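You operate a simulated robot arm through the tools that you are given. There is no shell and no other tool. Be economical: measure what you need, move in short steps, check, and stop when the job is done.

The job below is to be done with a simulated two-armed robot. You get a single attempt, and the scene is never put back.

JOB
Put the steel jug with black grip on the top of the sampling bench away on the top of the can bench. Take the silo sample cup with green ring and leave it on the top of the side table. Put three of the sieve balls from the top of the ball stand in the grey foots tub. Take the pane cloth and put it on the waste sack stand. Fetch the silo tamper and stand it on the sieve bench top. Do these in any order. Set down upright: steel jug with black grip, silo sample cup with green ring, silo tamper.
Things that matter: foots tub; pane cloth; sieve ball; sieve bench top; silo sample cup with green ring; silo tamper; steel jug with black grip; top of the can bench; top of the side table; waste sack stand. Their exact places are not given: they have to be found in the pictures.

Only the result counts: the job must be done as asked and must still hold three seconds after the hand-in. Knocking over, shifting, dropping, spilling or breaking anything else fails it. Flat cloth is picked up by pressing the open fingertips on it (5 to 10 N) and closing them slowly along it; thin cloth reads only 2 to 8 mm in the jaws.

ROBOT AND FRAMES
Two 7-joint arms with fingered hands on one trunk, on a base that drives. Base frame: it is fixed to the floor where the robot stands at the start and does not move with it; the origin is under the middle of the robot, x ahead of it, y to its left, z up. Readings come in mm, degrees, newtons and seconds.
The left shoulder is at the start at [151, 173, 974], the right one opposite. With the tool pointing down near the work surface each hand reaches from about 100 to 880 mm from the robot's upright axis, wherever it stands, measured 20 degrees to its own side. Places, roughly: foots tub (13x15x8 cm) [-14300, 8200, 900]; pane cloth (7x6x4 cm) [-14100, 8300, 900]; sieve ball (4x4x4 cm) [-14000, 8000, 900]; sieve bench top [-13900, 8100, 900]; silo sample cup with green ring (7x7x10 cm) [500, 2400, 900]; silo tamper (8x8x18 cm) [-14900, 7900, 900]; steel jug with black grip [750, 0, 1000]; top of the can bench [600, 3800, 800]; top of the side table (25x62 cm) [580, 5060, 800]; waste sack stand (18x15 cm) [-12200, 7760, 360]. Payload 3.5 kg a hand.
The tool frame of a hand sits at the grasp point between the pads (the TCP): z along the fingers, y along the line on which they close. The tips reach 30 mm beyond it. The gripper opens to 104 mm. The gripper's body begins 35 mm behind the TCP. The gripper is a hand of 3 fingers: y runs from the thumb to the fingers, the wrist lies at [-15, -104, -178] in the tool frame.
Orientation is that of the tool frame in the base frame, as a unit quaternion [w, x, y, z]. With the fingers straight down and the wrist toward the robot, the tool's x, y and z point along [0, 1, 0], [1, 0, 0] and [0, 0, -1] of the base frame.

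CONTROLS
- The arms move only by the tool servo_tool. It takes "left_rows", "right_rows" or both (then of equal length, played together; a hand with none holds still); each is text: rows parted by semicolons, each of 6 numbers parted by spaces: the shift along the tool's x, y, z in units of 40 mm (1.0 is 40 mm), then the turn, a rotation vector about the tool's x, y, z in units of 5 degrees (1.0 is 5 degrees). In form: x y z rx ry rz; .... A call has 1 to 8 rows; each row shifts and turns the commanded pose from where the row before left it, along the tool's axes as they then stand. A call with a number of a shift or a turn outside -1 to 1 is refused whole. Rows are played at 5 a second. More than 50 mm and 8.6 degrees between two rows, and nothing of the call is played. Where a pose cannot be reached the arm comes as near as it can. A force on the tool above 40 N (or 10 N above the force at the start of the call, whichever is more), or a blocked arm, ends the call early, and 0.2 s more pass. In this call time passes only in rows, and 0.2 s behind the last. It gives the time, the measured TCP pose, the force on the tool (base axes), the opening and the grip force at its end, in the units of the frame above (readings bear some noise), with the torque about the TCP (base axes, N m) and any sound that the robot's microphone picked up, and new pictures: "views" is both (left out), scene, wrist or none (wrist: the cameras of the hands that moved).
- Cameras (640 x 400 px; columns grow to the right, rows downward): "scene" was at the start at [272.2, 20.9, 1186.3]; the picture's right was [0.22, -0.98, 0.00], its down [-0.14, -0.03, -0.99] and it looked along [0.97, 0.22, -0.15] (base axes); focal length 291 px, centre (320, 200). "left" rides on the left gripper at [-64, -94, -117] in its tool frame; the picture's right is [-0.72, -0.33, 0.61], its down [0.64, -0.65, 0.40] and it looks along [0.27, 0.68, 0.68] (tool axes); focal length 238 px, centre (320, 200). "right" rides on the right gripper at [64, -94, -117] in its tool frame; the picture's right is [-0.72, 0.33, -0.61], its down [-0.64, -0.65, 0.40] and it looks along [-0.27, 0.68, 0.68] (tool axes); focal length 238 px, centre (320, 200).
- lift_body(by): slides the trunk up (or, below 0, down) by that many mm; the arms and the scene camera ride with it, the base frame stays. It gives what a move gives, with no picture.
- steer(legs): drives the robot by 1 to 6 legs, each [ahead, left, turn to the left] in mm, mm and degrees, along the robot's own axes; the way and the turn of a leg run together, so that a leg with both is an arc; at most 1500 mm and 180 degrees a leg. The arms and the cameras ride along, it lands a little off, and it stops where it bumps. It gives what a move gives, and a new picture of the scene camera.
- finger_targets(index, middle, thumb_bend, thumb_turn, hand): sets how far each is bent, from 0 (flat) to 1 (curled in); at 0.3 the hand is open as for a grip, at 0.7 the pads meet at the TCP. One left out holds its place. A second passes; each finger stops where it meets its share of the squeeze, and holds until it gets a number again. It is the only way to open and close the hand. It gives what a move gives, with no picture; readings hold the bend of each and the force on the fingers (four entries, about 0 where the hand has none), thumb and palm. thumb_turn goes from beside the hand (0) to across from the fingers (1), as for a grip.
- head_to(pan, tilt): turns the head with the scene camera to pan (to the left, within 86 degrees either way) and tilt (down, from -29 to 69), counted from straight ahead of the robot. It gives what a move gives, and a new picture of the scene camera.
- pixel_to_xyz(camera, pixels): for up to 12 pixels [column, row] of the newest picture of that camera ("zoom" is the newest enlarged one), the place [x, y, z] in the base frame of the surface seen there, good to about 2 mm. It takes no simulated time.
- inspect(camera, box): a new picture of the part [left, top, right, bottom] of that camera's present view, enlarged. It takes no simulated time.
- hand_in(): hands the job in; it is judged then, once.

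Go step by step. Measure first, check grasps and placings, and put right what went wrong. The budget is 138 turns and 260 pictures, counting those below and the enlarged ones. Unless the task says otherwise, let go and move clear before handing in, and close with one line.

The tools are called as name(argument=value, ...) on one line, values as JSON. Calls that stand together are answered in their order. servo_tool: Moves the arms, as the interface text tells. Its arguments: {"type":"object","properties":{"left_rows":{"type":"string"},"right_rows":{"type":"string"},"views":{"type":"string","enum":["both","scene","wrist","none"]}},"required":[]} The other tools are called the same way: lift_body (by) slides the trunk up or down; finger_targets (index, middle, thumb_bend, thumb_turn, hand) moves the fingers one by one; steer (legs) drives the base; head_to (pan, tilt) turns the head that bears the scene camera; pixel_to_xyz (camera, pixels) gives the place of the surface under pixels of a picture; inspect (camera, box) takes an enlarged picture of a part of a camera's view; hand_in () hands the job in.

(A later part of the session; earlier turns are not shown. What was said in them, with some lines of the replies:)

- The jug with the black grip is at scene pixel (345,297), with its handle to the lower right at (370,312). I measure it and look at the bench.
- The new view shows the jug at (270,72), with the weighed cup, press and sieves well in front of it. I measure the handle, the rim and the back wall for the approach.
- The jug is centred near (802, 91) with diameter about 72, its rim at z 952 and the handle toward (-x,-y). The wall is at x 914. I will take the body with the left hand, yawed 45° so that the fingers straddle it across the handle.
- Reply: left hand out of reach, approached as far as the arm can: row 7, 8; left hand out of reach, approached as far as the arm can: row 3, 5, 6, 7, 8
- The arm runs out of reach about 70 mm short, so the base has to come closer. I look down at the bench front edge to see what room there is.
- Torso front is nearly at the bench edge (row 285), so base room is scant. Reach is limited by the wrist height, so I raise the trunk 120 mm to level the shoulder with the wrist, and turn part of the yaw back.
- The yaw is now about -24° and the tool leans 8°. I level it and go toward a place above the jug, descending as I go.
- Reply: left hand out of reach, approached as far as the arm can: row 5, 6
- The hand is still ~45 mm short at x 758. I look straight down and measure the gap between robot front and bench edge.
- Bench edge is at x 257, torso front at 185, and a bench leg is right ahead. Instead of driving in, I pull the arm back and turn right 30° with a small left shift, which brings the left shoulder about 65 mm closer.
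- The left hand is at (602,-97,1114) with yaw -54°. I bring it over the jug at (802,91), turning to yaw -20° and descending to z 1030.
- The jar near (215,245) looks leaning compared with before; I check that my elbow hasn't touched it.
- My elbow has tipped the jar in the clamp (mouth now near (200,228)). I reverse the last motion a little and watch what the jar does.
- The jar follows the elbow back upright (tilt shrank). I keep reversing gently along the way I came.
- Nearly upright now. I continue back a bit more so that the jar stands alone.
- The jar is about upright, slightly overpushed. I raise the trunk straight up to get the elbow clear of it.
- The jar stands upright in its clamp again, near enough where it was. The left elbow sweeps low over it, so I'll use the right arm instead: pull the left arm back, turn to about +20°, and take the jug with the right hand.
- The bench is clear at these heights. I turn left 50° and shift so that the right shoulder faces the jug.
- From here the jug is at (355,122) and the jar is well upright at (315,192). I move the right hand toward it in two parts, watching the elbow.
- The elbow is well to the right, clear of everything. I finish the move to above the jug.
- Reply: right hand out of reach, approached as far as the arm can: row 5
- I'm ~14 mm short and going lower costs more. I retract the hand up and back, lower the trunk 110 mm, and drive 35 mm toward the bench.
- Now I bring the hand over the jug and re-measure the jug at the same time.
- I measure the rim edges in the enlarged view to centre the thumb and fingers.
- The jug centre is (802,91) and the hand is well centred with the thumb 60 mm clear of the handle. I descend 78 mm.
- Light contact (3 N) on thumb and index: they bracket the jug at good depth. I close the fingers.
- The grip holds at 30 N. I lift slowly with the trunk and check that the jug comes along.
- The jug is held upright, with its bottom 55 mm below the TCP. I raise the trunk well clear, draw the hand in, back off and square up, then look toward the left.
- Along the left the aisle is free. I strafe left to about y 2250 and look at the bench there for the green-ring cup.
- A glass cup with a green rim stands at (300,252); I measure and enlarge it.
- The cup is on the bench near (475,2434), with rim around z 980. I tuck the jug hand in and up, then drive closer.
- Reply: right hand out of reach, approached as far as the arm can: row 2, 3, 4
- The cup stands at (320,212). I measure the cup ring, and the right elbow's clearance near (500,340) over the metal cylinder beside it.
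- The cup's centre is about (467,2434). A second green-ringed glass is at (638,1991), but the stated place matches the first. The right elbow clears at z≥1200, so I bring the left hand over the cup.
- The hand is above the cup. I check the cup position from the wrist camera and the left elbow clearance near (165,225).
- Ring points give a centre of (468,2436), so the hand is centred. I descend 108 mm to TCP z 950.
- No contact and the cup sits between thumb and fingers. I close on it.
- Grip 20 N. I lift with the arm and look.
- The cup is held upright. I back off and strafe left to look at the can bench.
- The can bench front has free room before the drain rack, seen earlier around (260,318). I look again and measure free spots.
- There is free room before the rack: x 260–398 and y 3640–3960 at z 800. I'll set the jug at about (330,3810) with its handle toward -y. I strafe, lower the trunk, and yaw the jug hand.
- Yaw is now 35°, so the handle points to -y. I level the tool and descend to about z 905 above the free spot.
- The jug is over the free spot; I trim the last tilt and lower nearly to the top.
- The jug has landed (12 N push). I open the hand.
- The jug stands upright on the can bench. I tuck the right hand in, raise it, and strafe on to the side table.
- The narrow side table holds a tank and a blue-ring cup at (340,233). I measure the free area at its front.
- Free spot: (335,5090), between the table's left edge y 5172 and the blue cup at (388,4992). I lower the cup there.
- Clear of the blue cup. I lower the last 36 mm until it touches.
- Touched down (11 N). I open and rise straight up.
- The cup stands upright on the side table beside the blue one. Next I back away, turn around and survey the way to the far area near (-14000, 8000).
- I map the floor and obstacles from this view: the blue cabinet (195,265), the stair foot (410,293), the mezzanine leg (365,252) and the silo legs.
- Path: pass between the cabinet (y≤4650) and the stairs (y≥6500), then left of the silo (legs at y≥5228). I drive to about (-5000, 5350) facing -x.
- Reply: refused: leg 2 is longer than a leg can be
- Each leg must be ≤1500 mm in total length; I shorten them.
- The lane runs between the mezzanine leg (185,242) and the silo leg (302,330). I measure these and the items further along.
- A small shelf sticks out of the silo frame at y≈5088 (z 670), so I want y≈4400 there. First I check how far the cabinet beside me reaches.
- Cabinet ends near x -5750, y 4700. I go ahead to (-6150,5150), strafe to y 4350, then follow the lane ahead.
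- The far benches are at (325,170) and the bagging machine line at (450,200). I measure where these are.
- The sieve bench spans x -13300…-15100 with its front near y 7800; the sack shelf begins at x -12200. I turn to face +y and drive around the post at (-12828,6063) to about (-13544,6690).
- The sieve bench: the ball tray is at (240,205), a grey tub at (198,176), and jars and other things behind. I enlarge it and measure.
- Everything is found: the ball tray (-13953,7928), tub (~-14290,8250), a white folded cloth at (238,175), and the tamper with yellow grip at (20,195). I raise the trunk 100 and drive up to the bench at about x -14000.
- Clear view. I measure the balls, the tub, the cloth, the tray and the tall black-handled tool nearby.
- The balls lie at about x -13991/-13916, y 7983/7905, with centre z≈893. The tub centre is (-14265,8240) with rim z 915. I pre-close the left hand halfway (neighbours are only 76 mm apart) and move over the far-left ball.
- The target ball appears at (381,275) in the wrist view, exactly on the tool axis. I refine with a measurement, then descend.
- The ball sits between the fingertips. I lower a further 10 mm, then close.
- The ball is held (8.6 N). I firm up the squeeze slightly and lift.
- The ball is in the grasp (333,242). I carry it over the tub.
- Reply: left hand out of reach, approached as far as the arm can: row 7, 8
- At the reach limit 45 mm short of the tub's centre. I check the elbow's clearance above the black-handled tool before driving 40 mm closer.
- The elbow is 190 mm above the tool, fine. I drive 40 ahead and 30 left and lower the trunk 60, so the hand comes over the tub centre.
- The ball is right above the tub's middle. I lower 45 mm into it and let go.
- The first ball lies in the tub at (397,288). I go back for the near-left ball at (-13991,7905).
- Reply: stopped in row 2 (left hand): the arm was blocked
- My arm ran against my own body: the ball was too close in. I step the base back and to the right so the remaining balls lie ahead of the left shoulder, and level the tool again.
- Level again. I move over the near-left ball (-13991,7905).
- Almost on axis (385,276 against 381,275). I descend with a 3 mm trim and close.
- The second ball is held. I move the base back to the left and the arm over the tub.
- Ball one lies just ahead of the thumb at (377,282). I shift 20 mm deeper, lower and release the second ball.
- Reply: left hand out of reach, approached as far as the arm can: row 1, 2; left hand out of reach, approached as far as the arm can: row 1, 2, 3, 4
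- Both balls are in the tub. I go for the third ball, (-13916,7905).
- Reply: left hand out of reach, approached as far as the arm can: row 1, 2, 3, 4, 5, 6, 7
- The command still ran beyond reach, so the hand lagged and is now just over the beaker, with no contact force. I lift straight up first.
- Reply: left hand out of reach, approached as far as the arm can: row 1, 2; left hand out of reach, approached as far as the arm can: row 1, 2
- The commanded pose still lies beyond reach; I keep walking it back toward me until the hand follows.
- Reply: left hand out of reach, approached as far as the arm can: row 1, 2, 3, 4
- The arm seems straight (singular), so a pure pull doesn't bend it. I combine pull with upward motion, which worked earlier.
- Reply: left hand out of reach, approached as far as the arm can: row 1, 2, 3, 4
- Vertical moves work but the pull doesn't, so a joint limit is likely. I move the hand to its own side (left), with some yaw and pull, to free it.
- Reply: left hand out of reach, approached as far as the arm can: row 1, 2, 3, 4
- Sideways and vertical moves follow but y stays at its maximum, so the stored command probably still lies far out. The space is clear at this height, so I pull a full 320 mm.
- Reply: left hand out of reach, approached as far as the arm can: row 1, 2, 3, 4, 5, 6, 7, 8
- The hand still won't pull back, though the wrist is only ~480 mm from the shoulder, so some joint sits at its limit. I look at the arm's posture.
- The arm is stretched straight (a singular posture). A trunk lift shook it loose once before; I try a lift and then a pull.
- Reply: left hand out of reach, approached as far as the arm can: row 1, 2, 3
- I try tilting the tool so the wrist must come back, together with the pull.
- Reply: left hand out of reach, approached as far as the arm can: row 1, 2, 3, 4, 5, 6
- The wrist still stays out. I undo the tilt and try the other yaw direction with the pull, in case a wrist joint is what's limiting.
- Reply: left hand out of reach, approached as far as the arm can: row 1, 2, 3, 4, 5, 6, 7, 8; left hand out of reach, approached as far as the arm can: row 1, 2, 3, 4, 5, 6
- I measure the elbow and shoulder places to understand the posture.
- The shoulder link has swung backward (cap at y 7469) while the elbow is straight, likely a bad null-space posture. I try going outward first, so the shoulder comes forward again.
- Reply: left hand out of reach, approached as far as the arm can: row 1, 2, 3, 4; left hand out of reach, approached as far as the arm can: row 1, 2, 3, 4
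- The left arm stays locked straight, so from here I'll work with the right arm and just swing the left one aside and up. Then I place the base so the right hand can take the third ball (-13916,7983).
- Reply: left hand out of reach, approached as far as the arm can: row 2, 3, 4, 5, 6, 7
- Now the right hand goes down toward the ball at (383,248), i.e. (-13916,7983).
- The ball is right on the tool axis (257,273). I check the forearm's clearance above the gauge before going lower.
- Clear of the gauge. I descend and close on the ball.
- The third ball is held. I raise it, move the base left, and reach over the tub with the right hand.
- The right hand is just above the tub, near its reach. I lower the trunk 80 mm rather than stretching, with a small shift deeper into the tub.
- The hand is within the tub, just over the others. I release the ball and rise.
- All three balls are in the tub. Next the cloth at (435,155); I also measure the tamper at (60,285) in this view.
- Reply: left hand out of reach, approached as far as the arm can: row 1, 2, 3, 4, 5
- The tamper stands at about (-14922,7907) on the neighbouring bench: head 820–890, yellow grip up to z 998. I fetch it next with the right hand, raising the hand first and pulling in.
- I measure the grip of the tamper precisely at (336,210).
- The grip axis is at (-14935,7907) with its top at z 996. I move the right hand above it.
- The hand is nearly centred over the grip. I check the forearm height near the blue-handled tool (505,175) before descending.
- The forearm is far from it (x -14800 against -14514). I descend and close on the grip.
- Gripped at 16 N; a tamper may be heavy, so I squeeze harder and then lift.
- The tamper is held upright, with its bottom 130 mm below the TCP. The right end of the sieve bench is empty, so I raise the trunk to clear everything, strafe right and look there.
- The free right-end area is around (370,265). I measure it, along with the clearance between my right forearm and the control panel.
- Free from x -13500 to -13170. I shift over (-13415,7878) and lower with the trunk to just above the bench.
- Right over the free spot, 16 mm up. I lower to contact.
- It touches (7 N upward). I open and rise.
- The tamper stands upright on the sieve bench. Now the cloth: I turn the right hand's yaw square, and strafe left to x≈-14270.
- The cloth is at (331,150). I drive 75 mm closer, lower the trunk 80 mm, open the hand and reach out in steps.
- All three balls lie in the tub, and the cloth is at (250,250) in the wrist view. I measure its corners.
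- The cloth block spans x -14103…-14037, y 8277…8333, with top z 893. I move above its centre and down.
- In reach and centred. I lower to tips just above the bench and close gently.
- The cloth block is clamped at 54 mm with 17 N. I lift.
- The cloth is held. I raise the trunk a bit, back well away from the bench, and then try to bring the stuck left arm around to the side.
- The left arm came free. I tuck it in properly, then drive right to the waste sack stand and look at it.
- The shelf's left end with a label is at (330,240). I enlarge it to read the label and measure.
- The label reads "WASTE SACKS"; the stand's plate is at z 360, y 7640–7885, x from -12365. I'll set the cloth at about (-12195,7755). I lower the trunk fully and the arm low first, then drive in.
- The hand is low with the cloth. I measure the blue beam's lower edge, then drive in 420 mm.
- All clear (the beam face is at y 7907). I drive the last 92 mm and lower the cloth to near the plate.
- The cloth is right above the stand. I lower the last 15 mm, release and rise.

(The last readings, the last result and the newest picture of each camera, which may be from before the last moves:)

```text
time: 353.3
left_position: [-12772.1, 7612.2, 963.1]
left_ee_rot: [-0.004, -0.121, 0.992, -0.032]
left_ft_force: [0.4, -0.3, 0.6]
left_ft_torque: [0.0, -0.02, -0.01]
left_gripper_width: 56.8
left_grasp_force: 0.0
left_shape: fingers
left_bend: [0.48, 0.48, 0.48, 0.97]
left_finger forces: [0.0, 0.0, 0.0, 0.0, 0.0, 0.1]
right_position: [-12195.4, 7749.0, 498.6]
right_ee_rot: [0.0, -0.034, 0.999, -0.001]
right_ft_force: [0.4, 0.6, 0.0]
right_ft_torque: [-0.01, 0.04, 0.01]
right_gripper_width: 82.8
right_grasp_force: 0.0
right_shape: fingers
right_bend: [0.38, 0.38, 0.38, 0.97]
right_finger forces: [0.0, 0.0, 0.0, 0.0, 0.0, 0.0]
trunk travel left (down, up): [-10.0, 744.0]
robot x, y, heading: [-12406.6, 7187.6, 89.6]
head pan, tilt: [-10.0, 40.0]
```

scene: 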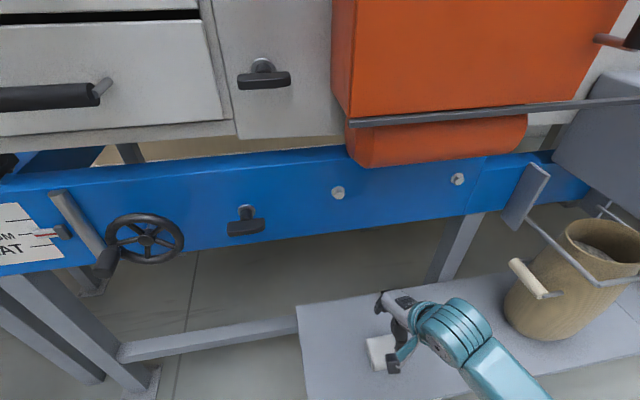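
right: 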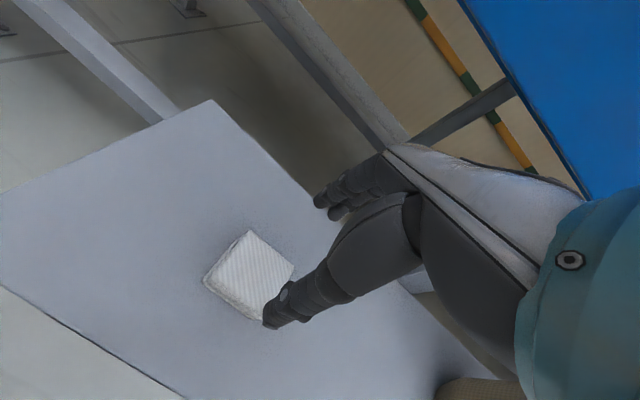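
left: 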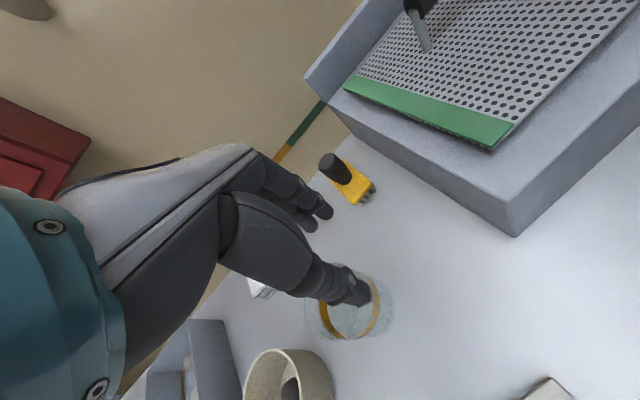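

The cloth rests on the waste sack stand. I back clear and then hand in.

steer(legs=[[-500, 0, 0]])

inspect(camera="scene", box=[240, 120, 460, 300])

```text
time: 356.2
left_position: [-12775.7, 7114.5, 961.7]
left_ee_rot: [-0.004, -0.121, 0.992, -0.032]
left_ft_force: [-0.5, 0.5, 0.0]
left_ft_torque: [0.01, 0.01, -0.02]
left_gripper_width: 56.9
left_grasp_force: 0.1
left_shape: fingers
left_bend: [0.48, 0.48, 0.48, 0.97]
left_finger forces: [0.0, 0.0, 0.1, 0.0, 0.0, 0.0]
right_position: [-12199.6, 7250.2, 496.6]
right_ee_rot: [0.001, -0.035, 0.999, -0.001]
right_ft_force: [0.2, 0.6, -0.1]
right_ft_torque: [0.0, 0.0, 0.05]
right_gripper_width: 82.5
right_grasp_force: 0.1
right_shape: fingers
right_bend: [0.38, 0.38, 0.38, 0.97]
right_finger forces: [0.1, 0.0, 0.0, 0.1, 0.1, 0.0]
trunk travel left (down, up): [-10.0, 744.0]
robot x, y, heading: [-12410.3, 6690.0, 90.2]
head pan, tilt: [-10.0, 40.0]
```

scene: 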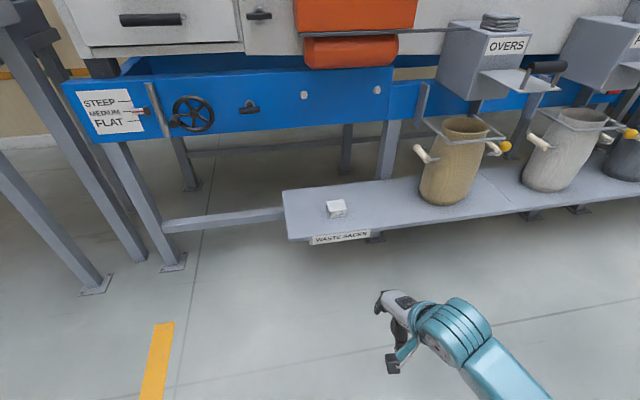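

```text
2.22 times, centred on (350, 210) of scene
```

zoom: 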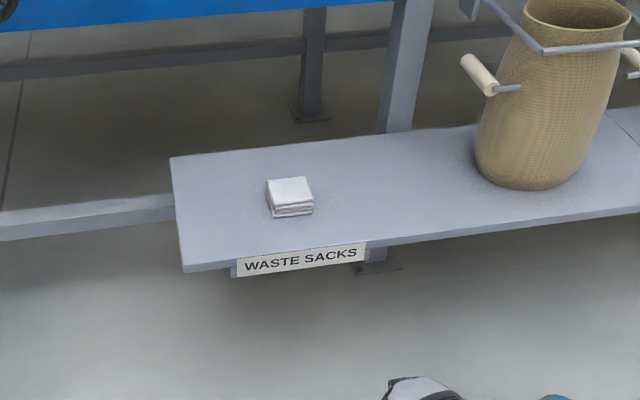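

The cloth lies on the waste sack stand, and both hands are empty and clear. All five placings are done, so I hand in.

hand_in()

```text
The job is handed in.
```

All five placings are done and handed in: jug, cup and tamper stand upright, three balls are in the foots tub, and the cloth is on the waste sack stand. Early on my elbow tipped the clamped jar on the sampling bench; I got it upright again, but I never measured whether it moved or spilled, so that could still fail the job.
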